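You operate a simulated robot arm through the tools that you are given. There is no shell and no other tool. Be economical: measure what you need, move in short steps, check, and stop when the job is done.

Carry out the task below with a simulated robot arm. There is one attempt and no reset: what you move stays moved.

JOB
Give the half-filled striped disc one more blue pump and tap its bubbles out.
Fine: push the beige slide tray in, draw it out again, tap the white tab; leave the disc on the tray; the other discs stay.
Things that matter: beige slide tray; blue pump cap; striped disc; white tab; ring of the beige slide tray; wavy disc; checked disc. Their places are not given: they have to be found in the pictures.

The check looks at the end state, three seconds after you hand in, the way a careful person would. Anything else that was tipped, shoved, dropped, spilled or broken makes it a failure.

ROBOT AND FRAMES
A 6-joint arm with a two-finger parallel gripper, fixed in place. Base frame: the origin is at the foot of the arm, x ahead of it, y to its left, z up; the work surface is at about z = 75.5. Units: cm, degrees, N and s.
With the tool pointing down near the work surface it reaches from about 26 to 68 cm from the base axis. Its first joint turns from -66.0 to 66.0 degrees. Payload 2.9 kg.
Tool frame: the origin (TCP) lies between the finger pads and is the grasp point; the fingertips stand 3 cm ahead of it; z points along the fingers, y is the line along which they close. The gripper opens to 11 cm. The fingers are 2 cm wide and 1 cm thick; the gripper's body (4.8 by 11.2 cm) begins 5.5 cm behind the TCP.
Orientation is told as [roll, pitch, yaw] about the base's x, y, z axes, in that order, counted from this pose: with the fingers straight down and closing along the base's y, the tool's x points along the base's -x, its y along +y and its z along -z.

CONTROLS
- The arm moves only by the tool step_arm. Its argument "rows" is a list of rows, each a list of 7 numbers: the shift along the base's x, y, z in units of 30 mm (1.0 is 30 mm), then the turn, a rotation vector about the base's x, y, z in units of 8 degrees (1.0 is 8 degrees), then the opening, from 0 (shut) to 1 (fully open). In form: [[x, y, z, ax, ay, az, hand], ...]. A call has 1 to 8 rows; each row shifts and turns the commanded pose from where the row before left it. A call with a number of a shift or a turn outside -1 to 1 is refused whole. Rows are played at 5 a second. More than 5 cm and 8.6 degrees between two rows, or a gripper value outside its range, and nothing of the call is played. A pose out of reach is approached as far as the arm can. The call stops where the force on the tool passes 70 N (or 10 N more than at its start, if that is more) or the arm is blocked; 0.2 s more then pass. The fingers move at their own pace (about 10.8 cm/s each) and stop on an object; they squeeze with about 38 N. The grip force told is the motor's: it shows also when the fingers shut on nothing. Time passes only in rows, and 0.2 s behind the last, so rows that do not move let the fingers close. The reply holds the time, the measured pose of the TCP, the force on the tool along the base axes, the opening and the grip force, in the units named above and with some noise.
- Cameras (640 x 400 px; columns grow to the right, rows downward): "scene" is fixed at [6.34, 42.09, 138.87]; the picture's right is [-0.84, -0.55, 0.00], its down [-0.26, 0.41, -0.87] and it looks along [0.48, -0.73, -0.49] (base axes); focal length 313 px, centre (320, 200). "wrist" rides on the gripper at [-3.6, 0, -5.7] in the tool frame; the picture's right is [0.00, -1.00, 0.00], its down [0.97, 0.00, -0.24] and it looks along [0.24, 0.00, 0.97] (tool axes); focal length 218 px, centre (320, 200).
- capture(camera): a new picture of that camera. It takes no simulated time.
- pixel_to_xyz(camera, pixels): for up to 12 pixels [column, row] of the newest picture of that camera ("zoom" is the newest enlarged one), the place [x, y, z] in the base frame of the surface seen there, good to about 0.3 cm, but the place of the scene camera against the robot may be out by one fixed shift of up to 1.2 cm in any direction. It takes no simulated time.
- enlarge(camera, box): a new picture of the part [left, top, right, bottom] of that camera's present view, enlarged. It takes no simulated time.
- job_done(): hands the job in; it is judged then, once.

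Work in short steps. Measure before you move; look again where a grasp or a placing could have gone wrong, and mend it. You have 80 turns and 46 pictures in all, those below and enlarged ones among them. Open the gripper and draw the arm clear of the work before you hand the job in, unless the task says otherwise; then end with one line.

The tools are called after "Request:" as a command line: name --pt "numbers of a row" for each row, then --argument value for the rest, lists and objects as JSON in quotes. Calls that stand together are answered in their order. step_arm: Moves the arm, as the interface text tells. Its arguments: {"type":"object","properties":{"rows":{"type":"array","items":{"type":"array","items":{"type":"number"}}}},"required":["rows"]} The other tools are called the same way: capture (camera) takes a picture; pixel_to_xyz (camera, pixels) gives the place of the surface under pixels of a picture; enlarge (camera, box) takes an enlarged picture of a part of a camera's view; job_done () hands the job in.

At the start:

```text
clock: 0.0
eef_pos: [49.96, -12.5, 110.77]
tcp_rot: [0.0, 0.0, 0.1]
force: [-0.2, -1.4, 0.0]
width: 11.03
finger_force: 0.1
```

scene: 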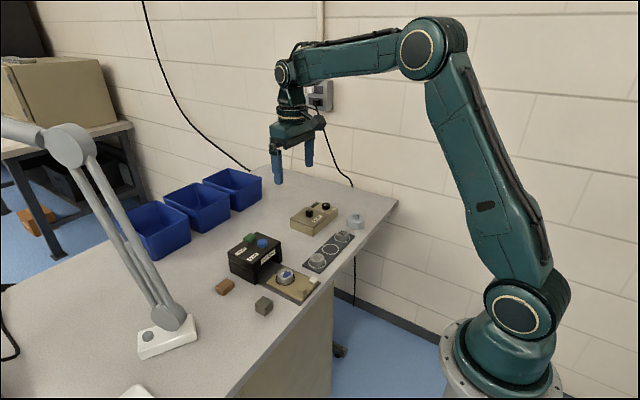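
wrist: 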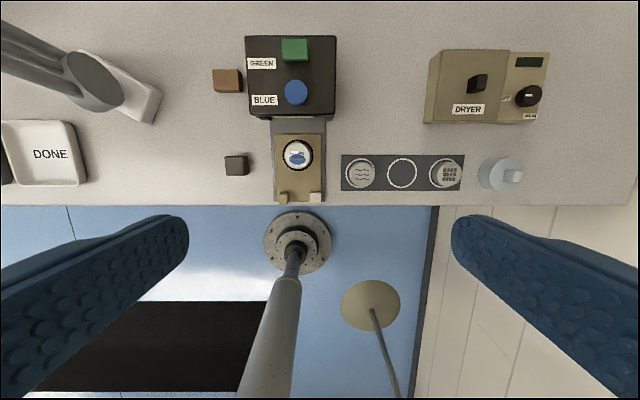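

The pictures show a black dispenser with a green and a blue cap, and the beige tray in front of it with a disc. I enlarge both views to see the details.

Request:
enlarge --camera "scene" --box '[200, 190, 380, 310]'

Request:
enlarge --camera "wrist" --box '[200, 20, 380, 220]'

Request:
pixel_to_xyz --camera "wrist" --pixels '[[295, 92], [295, 50], [298, 153], [283, 197], [316, 197], [298, 185], [298, 125], [360, 172], [447, 173], [237, 165], [250, 60], [330, 110]]'

```text
3.33 times, centred on (290, 250) of scene
```

zoom: 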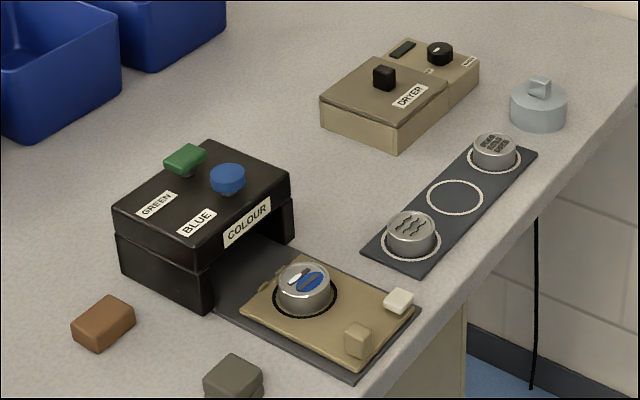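

```text
2.00 times, centred on (290, 120) of wrist
```

zoom: 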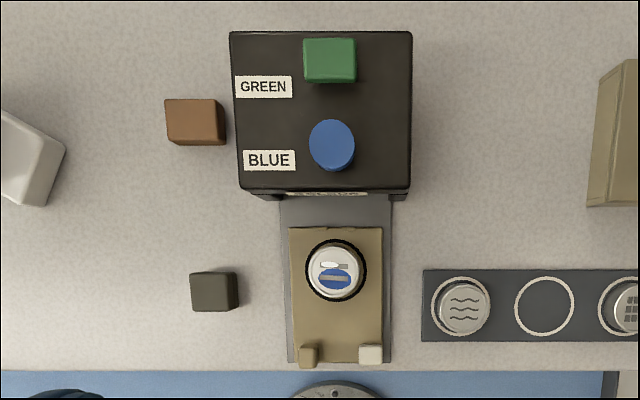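

```text
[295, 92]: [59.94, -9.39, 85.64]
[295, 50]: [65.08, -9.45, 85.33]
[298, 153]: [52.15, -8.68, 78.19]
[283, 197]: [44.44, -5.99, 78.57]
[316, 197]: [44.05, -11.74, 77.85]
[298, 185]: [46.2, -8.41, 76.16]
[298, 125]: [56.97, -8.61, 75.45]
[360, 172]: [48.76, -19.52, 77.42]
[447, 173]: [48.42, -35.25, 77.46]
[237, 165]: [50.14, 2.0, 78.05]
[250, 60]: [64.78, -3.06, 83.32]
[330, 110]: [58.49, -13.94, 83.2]
```

The blue cap is at about (59.9, -9.4, 85.6), the disc at (52.2, -8.7), the tray's beige knob at (44.4, -6.0, 78.6) and the white tab at (44.1, -11.7, 77.9). I go down to look from nearer, above the tray's front.

Request:
step_arm --pt "-0.23 0.27 -0.8 0 0 0 0.4" --pt "-0.23 0.27 -0.8 0 0 0 0.4" --pt "-0.23 0.27 -0.8 0 0 0 0.4" --pt "-0.23 0.27 -0.8 0 0 0 0.4" --pt "-0.23 0.27 -0.8 0 0 0 0.4" --pt "-0.23 0.27 -0.8 0 0 0 0.4" --pt "-0.23 0.27 -0.8 0 0 0 0.4" --pt "-0.23 0.27 -0.8 0 0 0 0.4"

Request:
capture --camera "wrist"

```text
clock: 1.8
eef_pos: [44.4, -5.92, 91.56]
tcp_rot: [0.0, 0.0, 0.0]
force: [1.0, 0.7, 0.0]
width: 4.39
finger_force: 0.1
```

```text
41 pictures are left
```

wrist: 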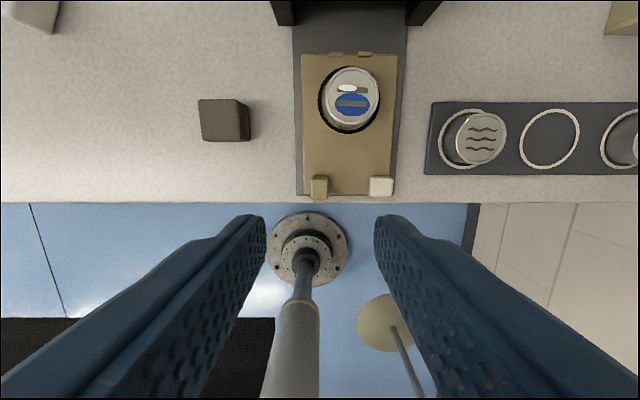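

The knob is at pixel (319,188) and the tab at (381,187). I measure them and the tray edges.

Request:
pixel_to_xyz --camera "wrist" --pixels '[[319, 181], [319, 192], [381, 182], [381, 191], [350, 150], [303, 60], [304, 180], [395, 62], [391, 170], [348, 95], [350, 190], [312, 181]]'

Request:
enlarge --camera "wrist" --box '[280, 40, 420, 210]'

```text
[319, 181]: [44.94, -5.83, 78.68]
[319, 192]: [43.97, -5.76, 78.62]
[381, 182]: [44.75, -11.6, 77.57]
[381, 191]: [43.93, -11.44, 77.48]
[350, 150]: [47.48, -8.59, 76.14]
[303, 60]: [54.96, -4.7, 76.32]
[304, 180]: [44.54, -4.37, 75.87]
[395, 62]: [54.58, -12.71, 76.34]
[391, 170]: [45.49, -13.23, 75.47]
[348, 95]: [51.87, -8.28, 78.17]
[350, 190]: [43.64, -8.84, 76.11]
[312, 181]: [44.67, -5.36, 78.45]
```

```text
2.35 times, centred on (350, 125) of wrist
```

zoom: 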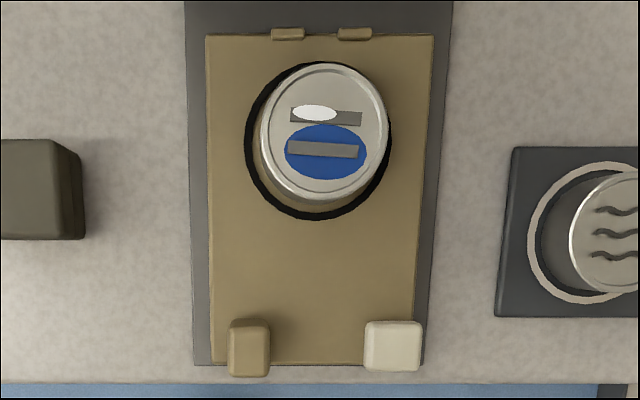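

Knob top is at (44.4, -5.8, 78.6), tray surface at z 76.15. I go down around the knob with fingertips to z 76.8, in two stages.

Request:
step_arm --pt "0 0.03 -0.9 0 0 0 0.4" --pt "0 0 -0.9 0 0 0 0.4" --pt "0 0 -0.9 0 0 0 0.4" --pt "0 0 -0.6 0 0 0 0.4" --pt "0 0 -0.6 0 0 0 0.4"

Request:
capture --camera "wrist"

```text
clock: 3.0
eef_pos: [44.38, -5.87, 79.73]
tcp_rot: [0.0, 0.0, -0.1]
force: [0.5, 0.6, -0.7]
width: 4.39
finger_force: 0.2
```

```text
39 pictures are left
```

wrist: 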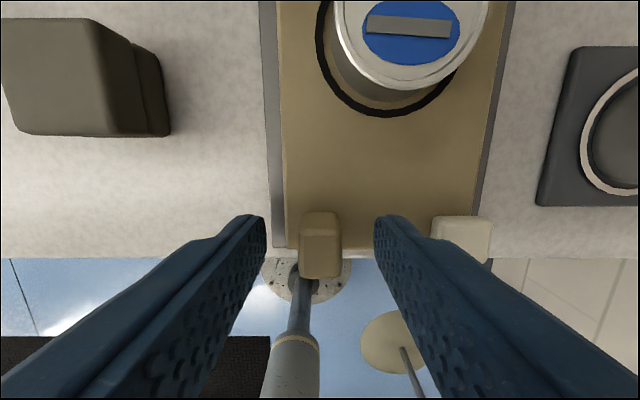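

The knob stands centred between the fingers (319,240) and the right finger is clear of the tab. I close on it.

Request:
step_arm --pt "0 0 0 0 0 0 0.0" --pt "0 0 0 0 0 0 0.0" --pt "0 0 0 0 0 0 0.0"

```text
clock: 3.8
eef_pos: [44.35, -5.83, 79.65]
tcp_rot: [0.1, 0.0, 0.0]
force: [0.3, -0.2, -4.6]
width: 1.59
finger_force: 44.8
```

The knob is gripped (1.59 cm wide). I push the tray in gently, 4 cm first, watching the force.

Request:
step_arm --pt "0.2 0 0 0 0 0 0" --pt "0.25 0 0 0 0 0 0" --pt "0.3 0 0 0 0 0 0" --pt "0.3 0 0 0 0 0 0" --pt "0.3 0 0 0 0 0 0"

Request:
capture --camera "wrist"

```text
clock: 5.0
eef_pos: [48.34, -5.88, 79.73]
tcp_rot: [0.1, 0.2, -0.1]
force: [-0.8, -2.6, -3.1]
width: 1.6
finger_force: 45.4
```

```text
38 pictures are left
```

wrist: 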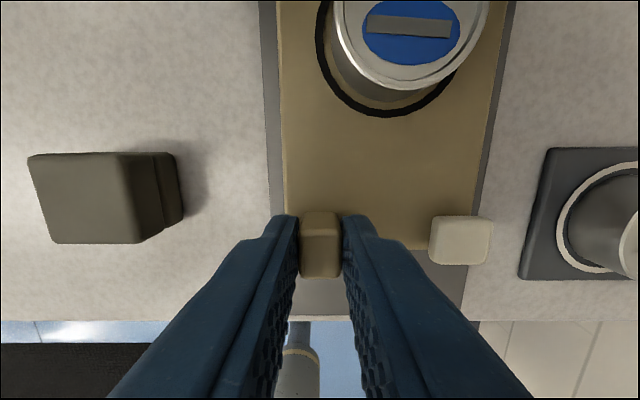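

The tray slides freely with the hand. I continue in, in small rows, toward the end stop.

Request:
step_arm --pt "0.3 0 0 0 0 0 0" --pt "0.3 0 0 0 0 0 0" --pt "0.2 0 0 0 0 0 0" --pt "0.15 0 0 0 0 0 0" --pt "0.1 0 0 0 0 0 0"

Request:
enlarge --camera "scene" --box '[200, 190, 380, 310]'

```text
clock: 6.2
eef_pos: [51.62, -5.91, 79.81]
tcp_rot: [0.0, 0.0, 0.0]
force: [-0.5, -6.0, 0.0]
width: 1.56
finger_force: 44.6
```

```text
3.33 times, centred on (290, 250) of scene
```

zoom: 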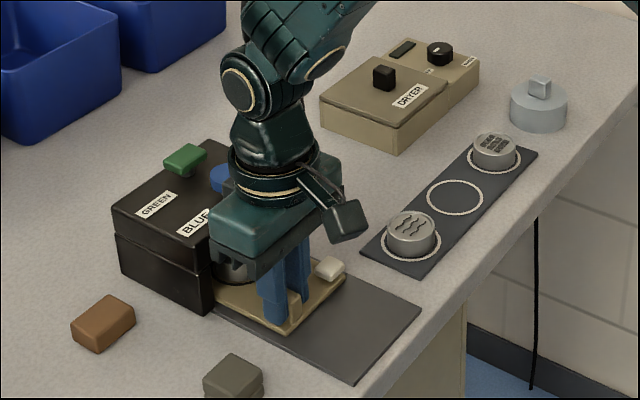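

No stop met yet; the side force of -6 N shows the rails lean slightly to -y, so I add a small -y and go on.

Request:
step_arm --pt "0.1 -0.03 0 0 0 0 0" --pt "0.1 -0.02 0 0 0 0 0" --pt "0.1 -0.01 0 0 0 0 0" --pt "0.1 0 0 0 0 0 0" --pt "0.1 0 0 0 0 0 0"

```text
clock: 7.4
eef_pos: [52.99, -5.89, 79.74]
tcp_rot: [0.1, 0.0, 0.2]
force: [-0.8, 13.9, -7.6]
width: 1.57
finger_force: 45.1
```

The correction was a bit too much (+13.9 N); I take most of it back and go on slowly to find the stop.

Request:
step_arm --pt "0 0.035 0 0 0 0 0" --pt "0.08 0 0 0 0 0 0" --pt "0.08 0 0 0 0 0 0" --pt "0.08 0 0 0 0 0 0" --pt "0.08 0 0 0 0 0 0"

Request:
capture --camera "wrist"

```text
clock: 8.6
eef_pos: [53.87, -5.9, 79.83]
tcp_rot: [0.2, 0.3, 0.1]
force: [-11.8, 15.5, -7.7]
width: 1.57
finger_force: 45.3
```

```text
36 pictures are left
```

wrist: 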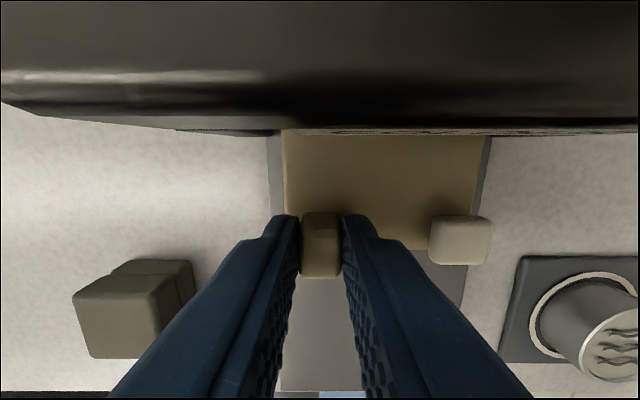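

Force along x has risen to -11.8 N, perhaps the end stop. One more small push to check, easing y.

Request:
step_arm --pt "0.05 0.02 0 0 0 0 0" --pt "0.05 0 0 0 0 0 0" --pt "0 0 0 0 0 0 0"

```text
clock: 9.4
eef_pos: [53.85, -5.82, 79.77]
tcp_rot: [0.0, 0.7, 0.0]
force: [-30.9, 11.9, 10.9]
width: 1.58
finger_force: 45.0
```

The tray is against its stop at x = 53.85 (-31 N). I relax the push, open the fingers and rise.

Request:
step_arm --pt "-0.09 0 0 0 0 0 0" --pt "0 0 0 0 0 0 0.35" --pt "0 0 0 0 0 0 0.35" --pt "0 0 0.4 0 0 0 0.35" --pt "0 0 0.8 0 0 0 0.35" --pt "0 0 0.9 0 0 0 0.35" --pt "0 0 0.9 0 0 0 0.35" --pt "0 0 0.9 0 0 0 0.0"

Request:
capture --camera "wrist"

Request:
enlarge --camera "scene" --box '[200, 190, 380, 310]'

```text
clock: 11.2
eef_pos: [53.98, -5.98, 91.48]
tcp_rot: [0.0, 0.1, -0.1]
force: [1.1, -0.2, 0.2]
width: 0.0
finger_force: 36.9
```

```text
35 pictures are left
```

wrist: 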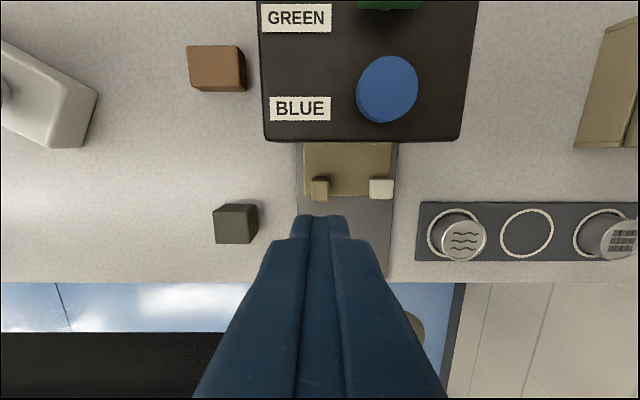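

```text
3.33 times, centred on (290, 250) of scene
```

zoom: 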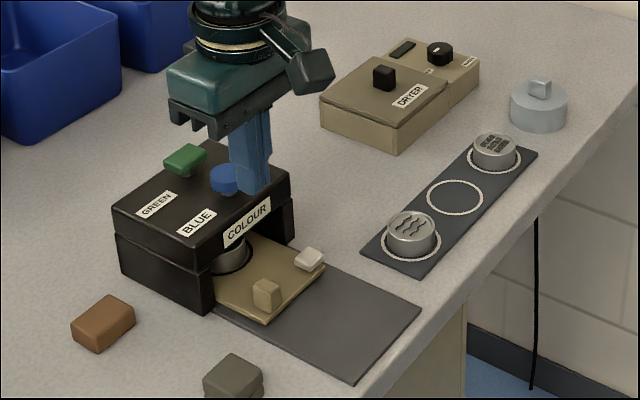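

The tray stays in. I measure the blue cap (387,88) and the knob now.

Request:
pixel_to_xyz --camera "wrist" --pixels '[[387, 85], [365, 85], [410, 85], [387, 62], [387, 105], [319, 185], [381, 183]]'

```text
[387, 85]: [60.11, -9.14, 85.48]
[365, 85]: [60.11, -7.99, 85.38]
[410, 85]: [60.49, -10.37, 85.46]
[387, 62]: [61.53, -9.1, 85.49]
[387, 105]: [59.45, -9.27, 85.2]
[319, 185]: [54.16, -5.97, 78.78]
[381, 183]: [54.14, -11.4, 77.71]
```

Cap centre is (60.2, -9.2), top z 85.5. I move over it with shut fingers (tips at z 88.4).

Request:
step_arm --pt "0.52 -0.27 0 0 0 0 0" --pt "0.52 -0.27 0 0 0 0 0" --pt "0.52 -0.27 0 0 0 0 0" --pt "0.5 -0.27 0 0 0 0 0" --pt "0 0 -0.5 0 0 0 0" --pt "0 0 0 0 0 0 0"

Request:
enlarge --camera "scene" --box '[200, 190, 380, 310]'

Request:
capture --camera "wrist"

```text
clock: 12.6
eef_pos: [60.43, -9.21, 89.88]
tcp_rot: [0.0, 0.0, 0.0]
force: [0.1, -0.2, -0.4]
width: 0.0
finger_force: 38.1
```

```text
3.33 times, centred on (290, 250) of scene
```

zoom: 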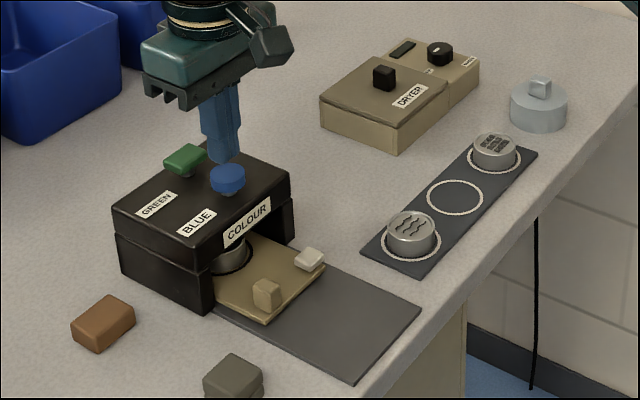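

```text
32 pictures are left
```

wrist: 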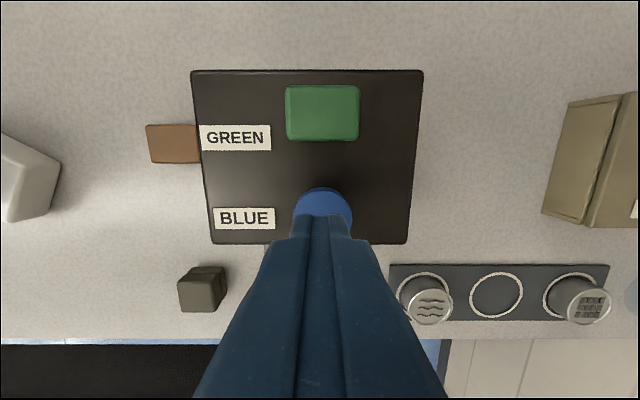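

Fingers are centred on the cap. I press slowly, a few mm at a row, watching the force.

Request:
step_arm --pt "0 0 -0.3 0 0 0 0" --pt "0 0 -0.15 0 0 0 0" --pt "0 0 -0.1 0 0 0 0" --pt "0 0 -0.1 0 0 0 0" --pt "0 0 -0.1 0 0 0 0"

```text
clock: 13.8
eef_pos: [60.23, -9.23, 87.69]
tcp_rot: [0.0, -0.2, 0.0]
force: [0.9, -0.1, 2.2]
width: 0.03
finger_force: 38.1
```

Contact with light force (2.2 N) at tip z 84.7. I keep pressing to the bottom of the stroke.

Request:
step_arm --pt "0 0 -0.08 0 0 0 0" --pt "0 0 -0.08 0 0 0 0" --pt "0 0 -0.08 0 0 0 0"

```text
clock: 14.6
eef_pos: [60.18, -9.07, 87.23]
tcp_rot: [0.0, -0.1, 0.0]
force: [-5.6, 1.5, 20.5]
width: 0.01
finger_force: 37.5
```

Force rose to 20 N at z 87.2, likely the bottom. A little more to make certain, then look before releasing.

Request:
step_arm --pt "0 0 -0.08 0 0 0 0" --pt "0 0 0 0 0 0 0"

Request:
enlarge --camera "scene" --box '[230, 220, 310, 300]'

```text
clock: 15.2
eef_pos: [60.26, -9.09, 87.09]
tcp_rot: [0.1, -0.3, 0.0]
force: [-11.6, 0.8, 35.5]
width: 0.0
finger_force: 37.9
```

```text
5.00 times, centred on (270, 260) of scene
```

zoom: 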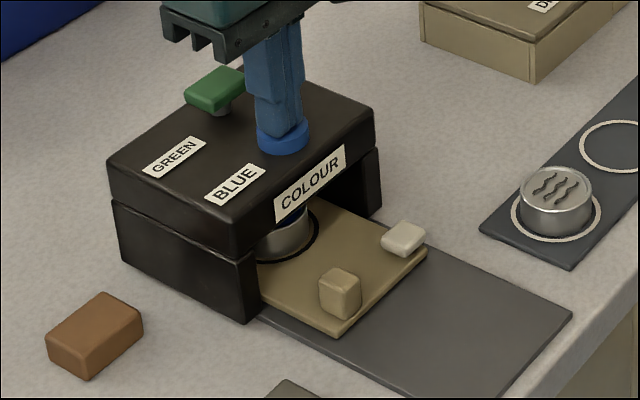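

The cap sits flush on the box, a full stroke. I release straight up once and go back above the knob, opening the fingers.

Request:
step_arm --pt "0 0 0.3 0 0 0 0" --pt "0 0 0.6 0 0 0 0" --pt "0 0 0.65 0 0 0 0" --pt "-0.52 0.27 0 0 0 0 0.38" --pt "-0.52 0.27 0 0 0 0 0.38" --pt "-0.52 0.27 0 0 0 0 0.38" --pt "-0.53 0.26 0 0 0 0 0.38" --pt "0 0 0 0 0 0 0.38"

Request:
capture --camera "wrist"

Request:
enlarge --camera "scene" --box '[230, 220, 310, 300]'

```text
clock: 17.0
eef_pos: [53.94, -5.9, 91.51]
tcp_rot: [0.0, 0.0, 0.0]
force: [0.5, -0.4, -0.3]
width: 4.18
finger_force: 0.1
```

```text
30 pictures are left
```

wrist: 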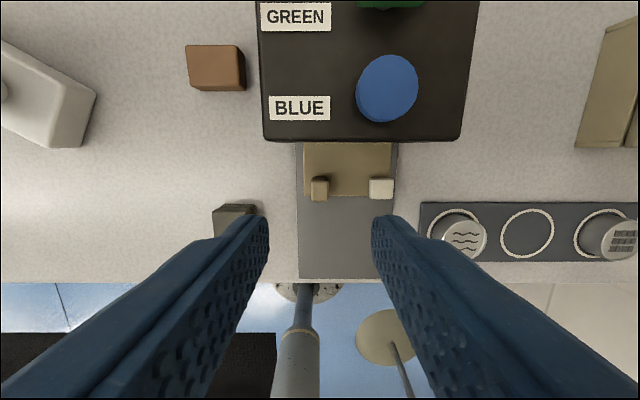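

```text
5.00 times, centred on (270, 260) of scene
```

zoom: 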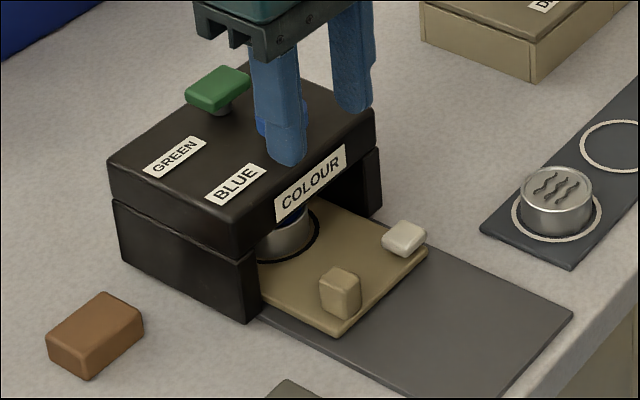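

The cap has sprung back. I go down around the knob as before.

Request:
step_arm --pt "0 -0.01 -0.9 0 0 0 0.38" --pt "0 0 -0.9 0 0 0 0.38" --pt "0 0 -0.9 0 0 0 0.38" --pt "0 0 -0.6 0 0 0 0.38" --pt "0 0 -0.6 0 0 0 0.38" --pt "0 0 0 0 0 0 0.38"

Request:
capture --camera "wrist"

```text
clock: 18.4
eef_pos: [53.95, -6.02, 79.73]
tcp_rot: [0.0, 0.0, 0.0]
force: [0.0, 0.1, -0.5]
width: 4.19
finger_force: 0.1
```

```text
28 pictures are left
```

wrist: 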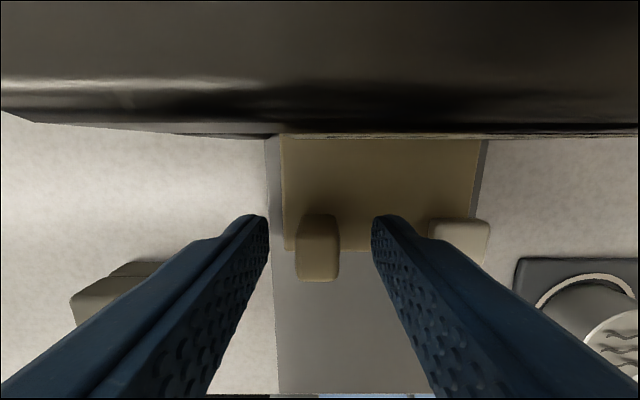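

The knob (317,245) is centred between the fingers. I close and start to draw the tray out gently.

Request:
step_arm --pt "0 0.02 0 0 0 0 0" --pt "0 0 0 0 0 0 0" --pt "0 0 0 0 0 0 0" --pt "-0.1 0 0 0 0 0 0" --pt "-0.2 0 0 0 0 0 0" --pt "-0.3 0 0 0 0 0 0" --pt "-0.3 0 0 0 0 0 0"

```text
clock: 20.0
eef_pos: [51.17, -5.91, 79.83]
tcp_rot: [0.0, 0.0, 0.0]
force: [0.5, 1.3, 1.9]
width: 1.57
finger_force: 45.0
```

Knob held, side forces small. I draw on to x ≈ 45.

Request:
step_arm --pt "-0.3 0 0 0 0 0 0" --pt "-0.3 0.01 0 0 0 0 0" --pt "-0.3 0 0 0 0 0 0" --pt "-0.3 0.01 0 0 0 0 0" --pt "-0.3 0 0 0 0 0 0" --pt "-0.25 0 0 0 0 0 0" --pt "-0.2 0 0 0 0 0 0" --pt "-0.1 0 0 0 0 0 0"

```text
clock: 21.8
eef_pos: [44.92, -5.93, 79.69]
tcp_rot: [0.0, 0.0, 0.0]
force: [0.2, -1.8, 0.9]
width: 1.57
finger_force: 44.8
```

Tray almost home; I draw the last half centimetre slowly to the original place (44.35) and see if there is a stop.

Request:
step_arm --pt "-0.08 0 0 0 0 0 0" --pt "-0.06 0 0 0 0 0 0" --pt "-0.05 0 0 0 0 0 0" --pt "-0.03 0 0 0 0 0 0" --pt "0 0 0 0 0 0 0"

```text
clock: 23.0
eef_pos: [44.49, -5.89, 79.72]
tcp_rot: [0.0, 0.0, 0.0]
force: [0.9, -4.6, 9.7]
width: 1.59
finger_force: 45.3
```

Reading is 44.49 with little x force; one more small pull to see whether the stop is there.

Request:
step_arm --pt "-0.05 0 0 0 0 0 0" --pt "-0.03 0 0 0 0 0 0" --pt "0 0 0 0 0 0 0"

```text
clock: 23.8
eef_pos: [44.46, -5.96, 79.87]
tcp_rot: [0.0, -0.2, 0.1]
force: [17.6, -7.4, 1.5]
width: 1.58
finger_force: 45.4
```

17.6 N: the outer stop is reached. I relax, open, rise and look.

Request:
step_arm --pt "0.06 0 0 0 0 0 0" --pt "0 0 0 0 0 0 0.35" --pt "0 0 0 0 0 0 0.35" --pt "0 0 0.4 0 0 0 0.35" --pt "0 0 0.8 0 0 0 0.35" --pt "0 0 0.9 0 0 0 0.35" --pt "0 0 0.9 0 0 0 0" --pt "0 0 0 0 0 0 0"

Request:
capture --camera "wrist"

Request:
enlarge --camera "scene" --box '[230, 220, 330, 310]'

```text
clock: 25.6
eef_pos: [44.33, -5.88, 88.81]
tcp_rot: [0.0, 0.0, 0.0]
force: [-0.6, 0.1, -1.1]
width: 0.01
finger_force: 37.8
```

```text
27 pictures are left
```

wrist: 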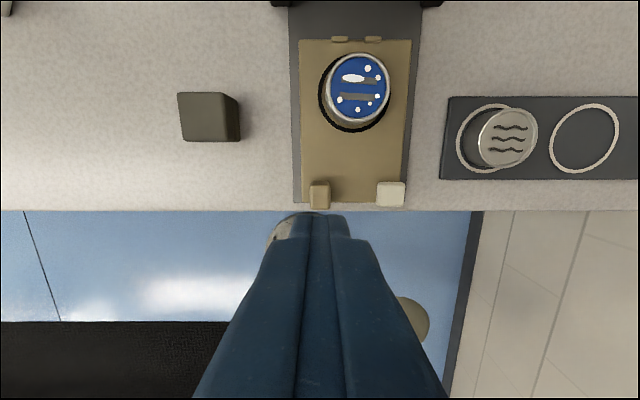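

```text
4.44 times, centred on (280, 265) of scene
```

zoom: 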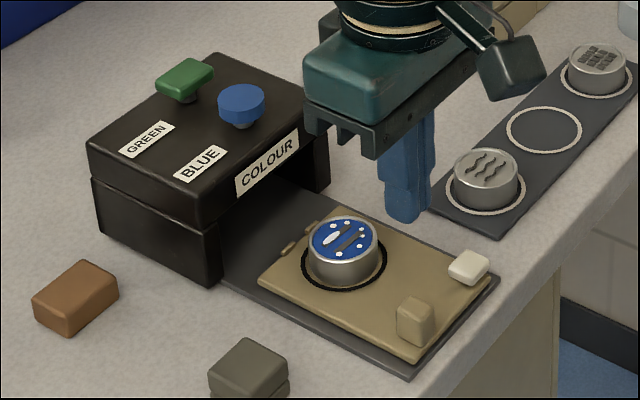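

The disc is now full of blue with white bubbles. I measure the tab at (390,192) for tapping.

Request:
pixel_to_xyz --camera "wrist" --pixels '[[390, 186], [390, 194], [380, 190], [401, 190], [390, 203]]'

```text
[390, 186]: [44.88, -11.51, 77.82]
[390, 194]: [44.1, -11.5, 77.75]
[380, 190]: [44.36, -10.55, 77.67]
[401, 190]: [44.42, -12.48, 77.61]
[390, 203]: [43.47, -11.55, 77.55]
```

Tab centre is (44.3, -11.5), top z 77.7, so contact at TCP z 80.7. I move over it and down to z ≈ 81.6.

Request:
step_arm --pt "0 -0.9 0 0 0 0 0" --pt "0 -0.97 0 0 0 0 0" --pt "0 0 -0.8 0 0 0 0" --pt "0 0 -0.8 0 0 0 0" --pt "0 0 -0.8 0 0 0 0" --pt "0 0 0 0 0 0 0"

Request:
capture --camera "wrist"

```text
clock: 27.0
eef_pos: [44.36, -11.56, 81.43]
tcp_rot: [0.0, 0.0, -0.1]
force: [-0.4, -0.4, 0.1]
width: 0.01
finger_force: 37.5
```

```text
25 pictures are left
```

wrist: 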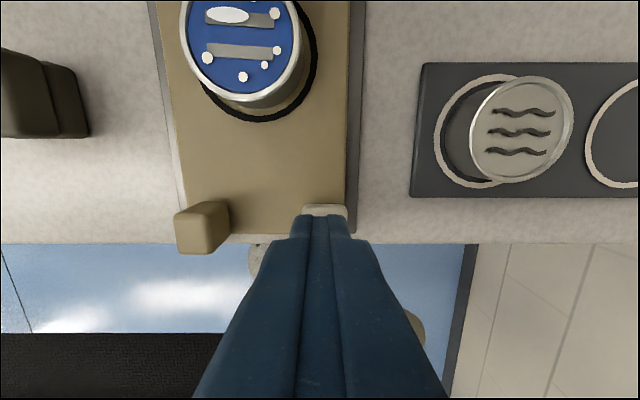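

The fingers stand over the tab. I tap: press down in small steps, then lift.

Request:
step_arm --pt "0 0 -0.15 0 0 0 0" --pt "0 0 -0.12 0 0 0 0" --pt "0 0 -0.1 0 0 0 0" --pt "0 0 0 0 0 0 0"

Request:
enlarge --camera "wrist" --box '[150, 0, 390, 150]'

```text
clock: 28.0
eef_pos: [44.4, -11.53, 80.39]
tcp_rot: [0.0, 0.1, 0.0]
force: [-0.4, 1.0, 1.2]
width: 0.02
finger_force: 38.0
```

```text
2.67 times, centred on (270, 75) of wrist
```

zoom: 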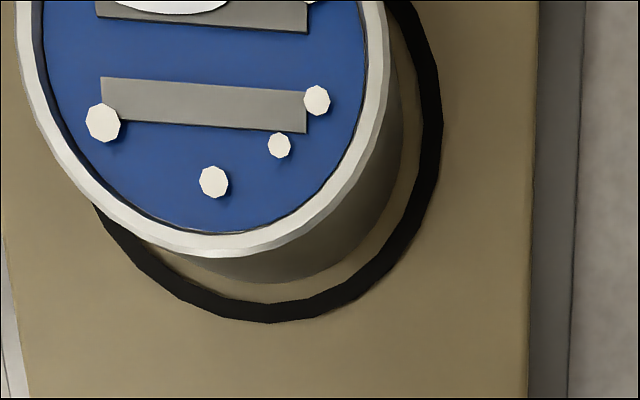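

Only 1.2 N so far; I press further until there is a clear resistance.

Request:
step_arm --pt "0 0 -0.08 0 0 0 0" --pt "0 0 -0.08 0 0 0 0" --pt "0 0 0 0 0 0 0"

Request:
enlarge --camera "wrist" --box '[150, 0, 390, 150]'

```text
clock: 28.8
eef_pos: [44.48, -11.4, 80.16]
tcp_rot: [0.0, -0.1, 0.1]
force: [0.5, -0.5, 13.0]
width: 0.0
finger_force: 37.8
```

```text
2.67 times, centred on (270, 75) of wrist
```

zoom: 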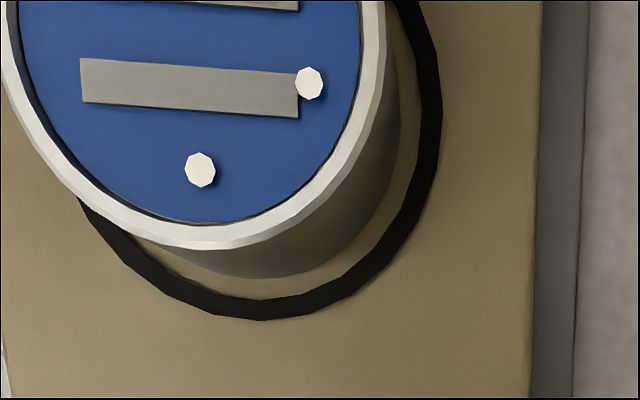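

Several bubbles have gone with this tap; some are left. I lift off and look.

Request:
step_arm --pt "0 0 0.25 0 0 0 0" --pt "0 0 0.25 0 0 0 0" --pt "0 0 0 0 0 0 0"

Request:
enlarge --camera "scene" --box '[250, 250, 330, 310]'

```text
clock: 29.6
eef_pos: [44.2, -11.49, 81.38]
tcp_rot: [0.0, 0.0, 0.0]
force: [-0.9, -0.3, 0.5]
width: 0.0
finger_force: 37.6
```

```text
6.67 times, centred on (290, 280) of scene
```

zoom: 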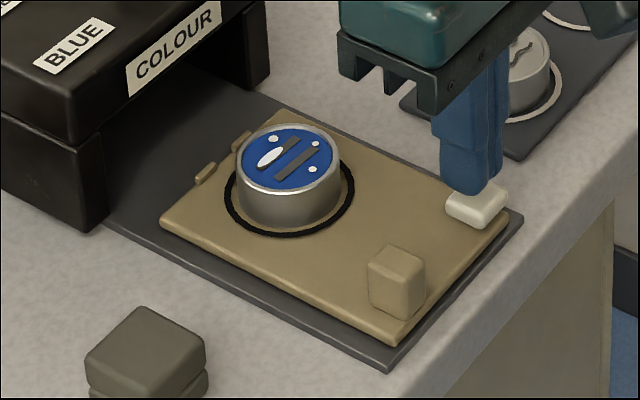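

Three bubbles remain. I tap once more to the same depth and lift off.

Request:
step_arm --pt "0 0 -0.2 0 0 0 0" --pt "0 0 -0.15 0 0 0 0" --pt "0 0 -0.15 0 0 0 0" --pt "0 0 0 0 0 0 0" --pt "0 0 0.25 0 0 0 0" --pt "0 0 0.25 0 0 0 0" --pt "0 0 0 0 0 0 0"

Request:
enlarge --camera "scene" --box '[250, 250, 330, 310]'

```text
clock: 31.2
eef_pos: [44.35, -11.4, 81.44]
tcp_rot: [0.0, 0.1, 0.0]
force: [-0.6, 0.0, -0.1]
width: 0.0
finger_force: 38.1
```

```text
6.67 times, centred on (290, 280) of scene
```

zoom: 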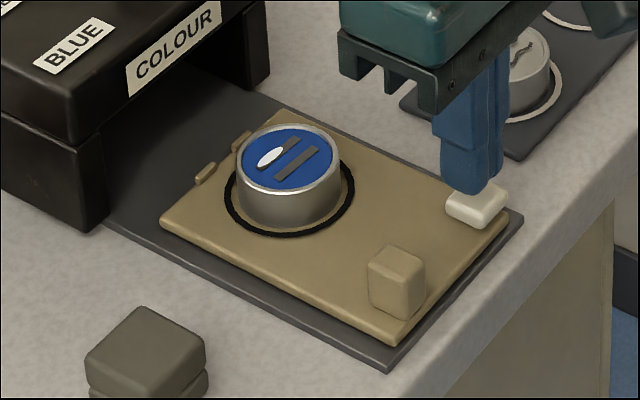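

All bubbles are gone (the white oval was there from the start, a glint). I rise clear and open the gripper, then look once more.

Request:
step_arm --pt "0 0 0.8 0 0 0 0" --pt "0 0 0.9 0 0 0 0" --pt "0 0 0.9 0 0 0 0" --pt "0 0 0.9 0 0 0 0" --pt "0 0 0.9 0 0 0 0.5" --pt "0 0 0.9 0 0 0 1" --pt "0 0 0.9 0 0 0 1" --pt "0 0 0 0 0 0 1"

Request:
capture --camera "wrist"

Request:
enlarge --camera "scene" --box '[200, 190, 380, 310]'

```text
clock: 33.0
eef_pos: [44.33, -11.62, 99.98]
tcp_rot: [0.0, 0.0, 0.0]
force: [-0.7, 0.5, 0.3]
width: 11.0
finger_force: 0.0
```

```text
20 pictures are left
```

wrist: 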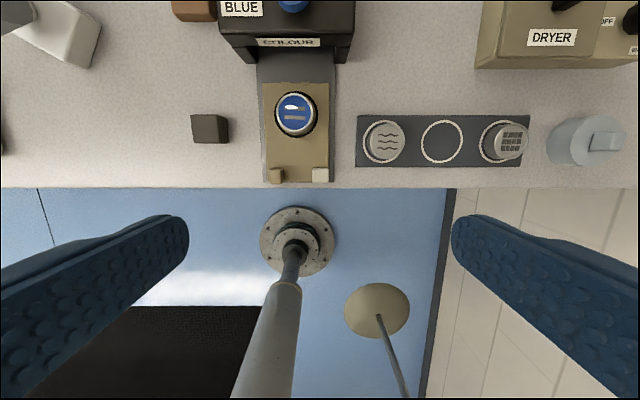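

```text
3.33 times, centred on (290, 250) of scene
```

zoom: 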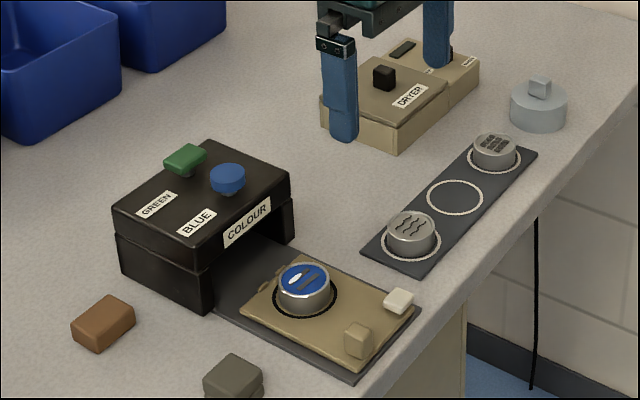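

Everything is in place: the disc is full and free of bubbles on the drawn-out tray, the other discs have not moved, and the arm is clear. I hand in.

Request:
job_done

```text
The job is handed in.
```

The striped disc got one more blue pump, its bubbles were tapped out with two taps of the white tab, and it sits on the drawn-out tray with the other discs untouched.
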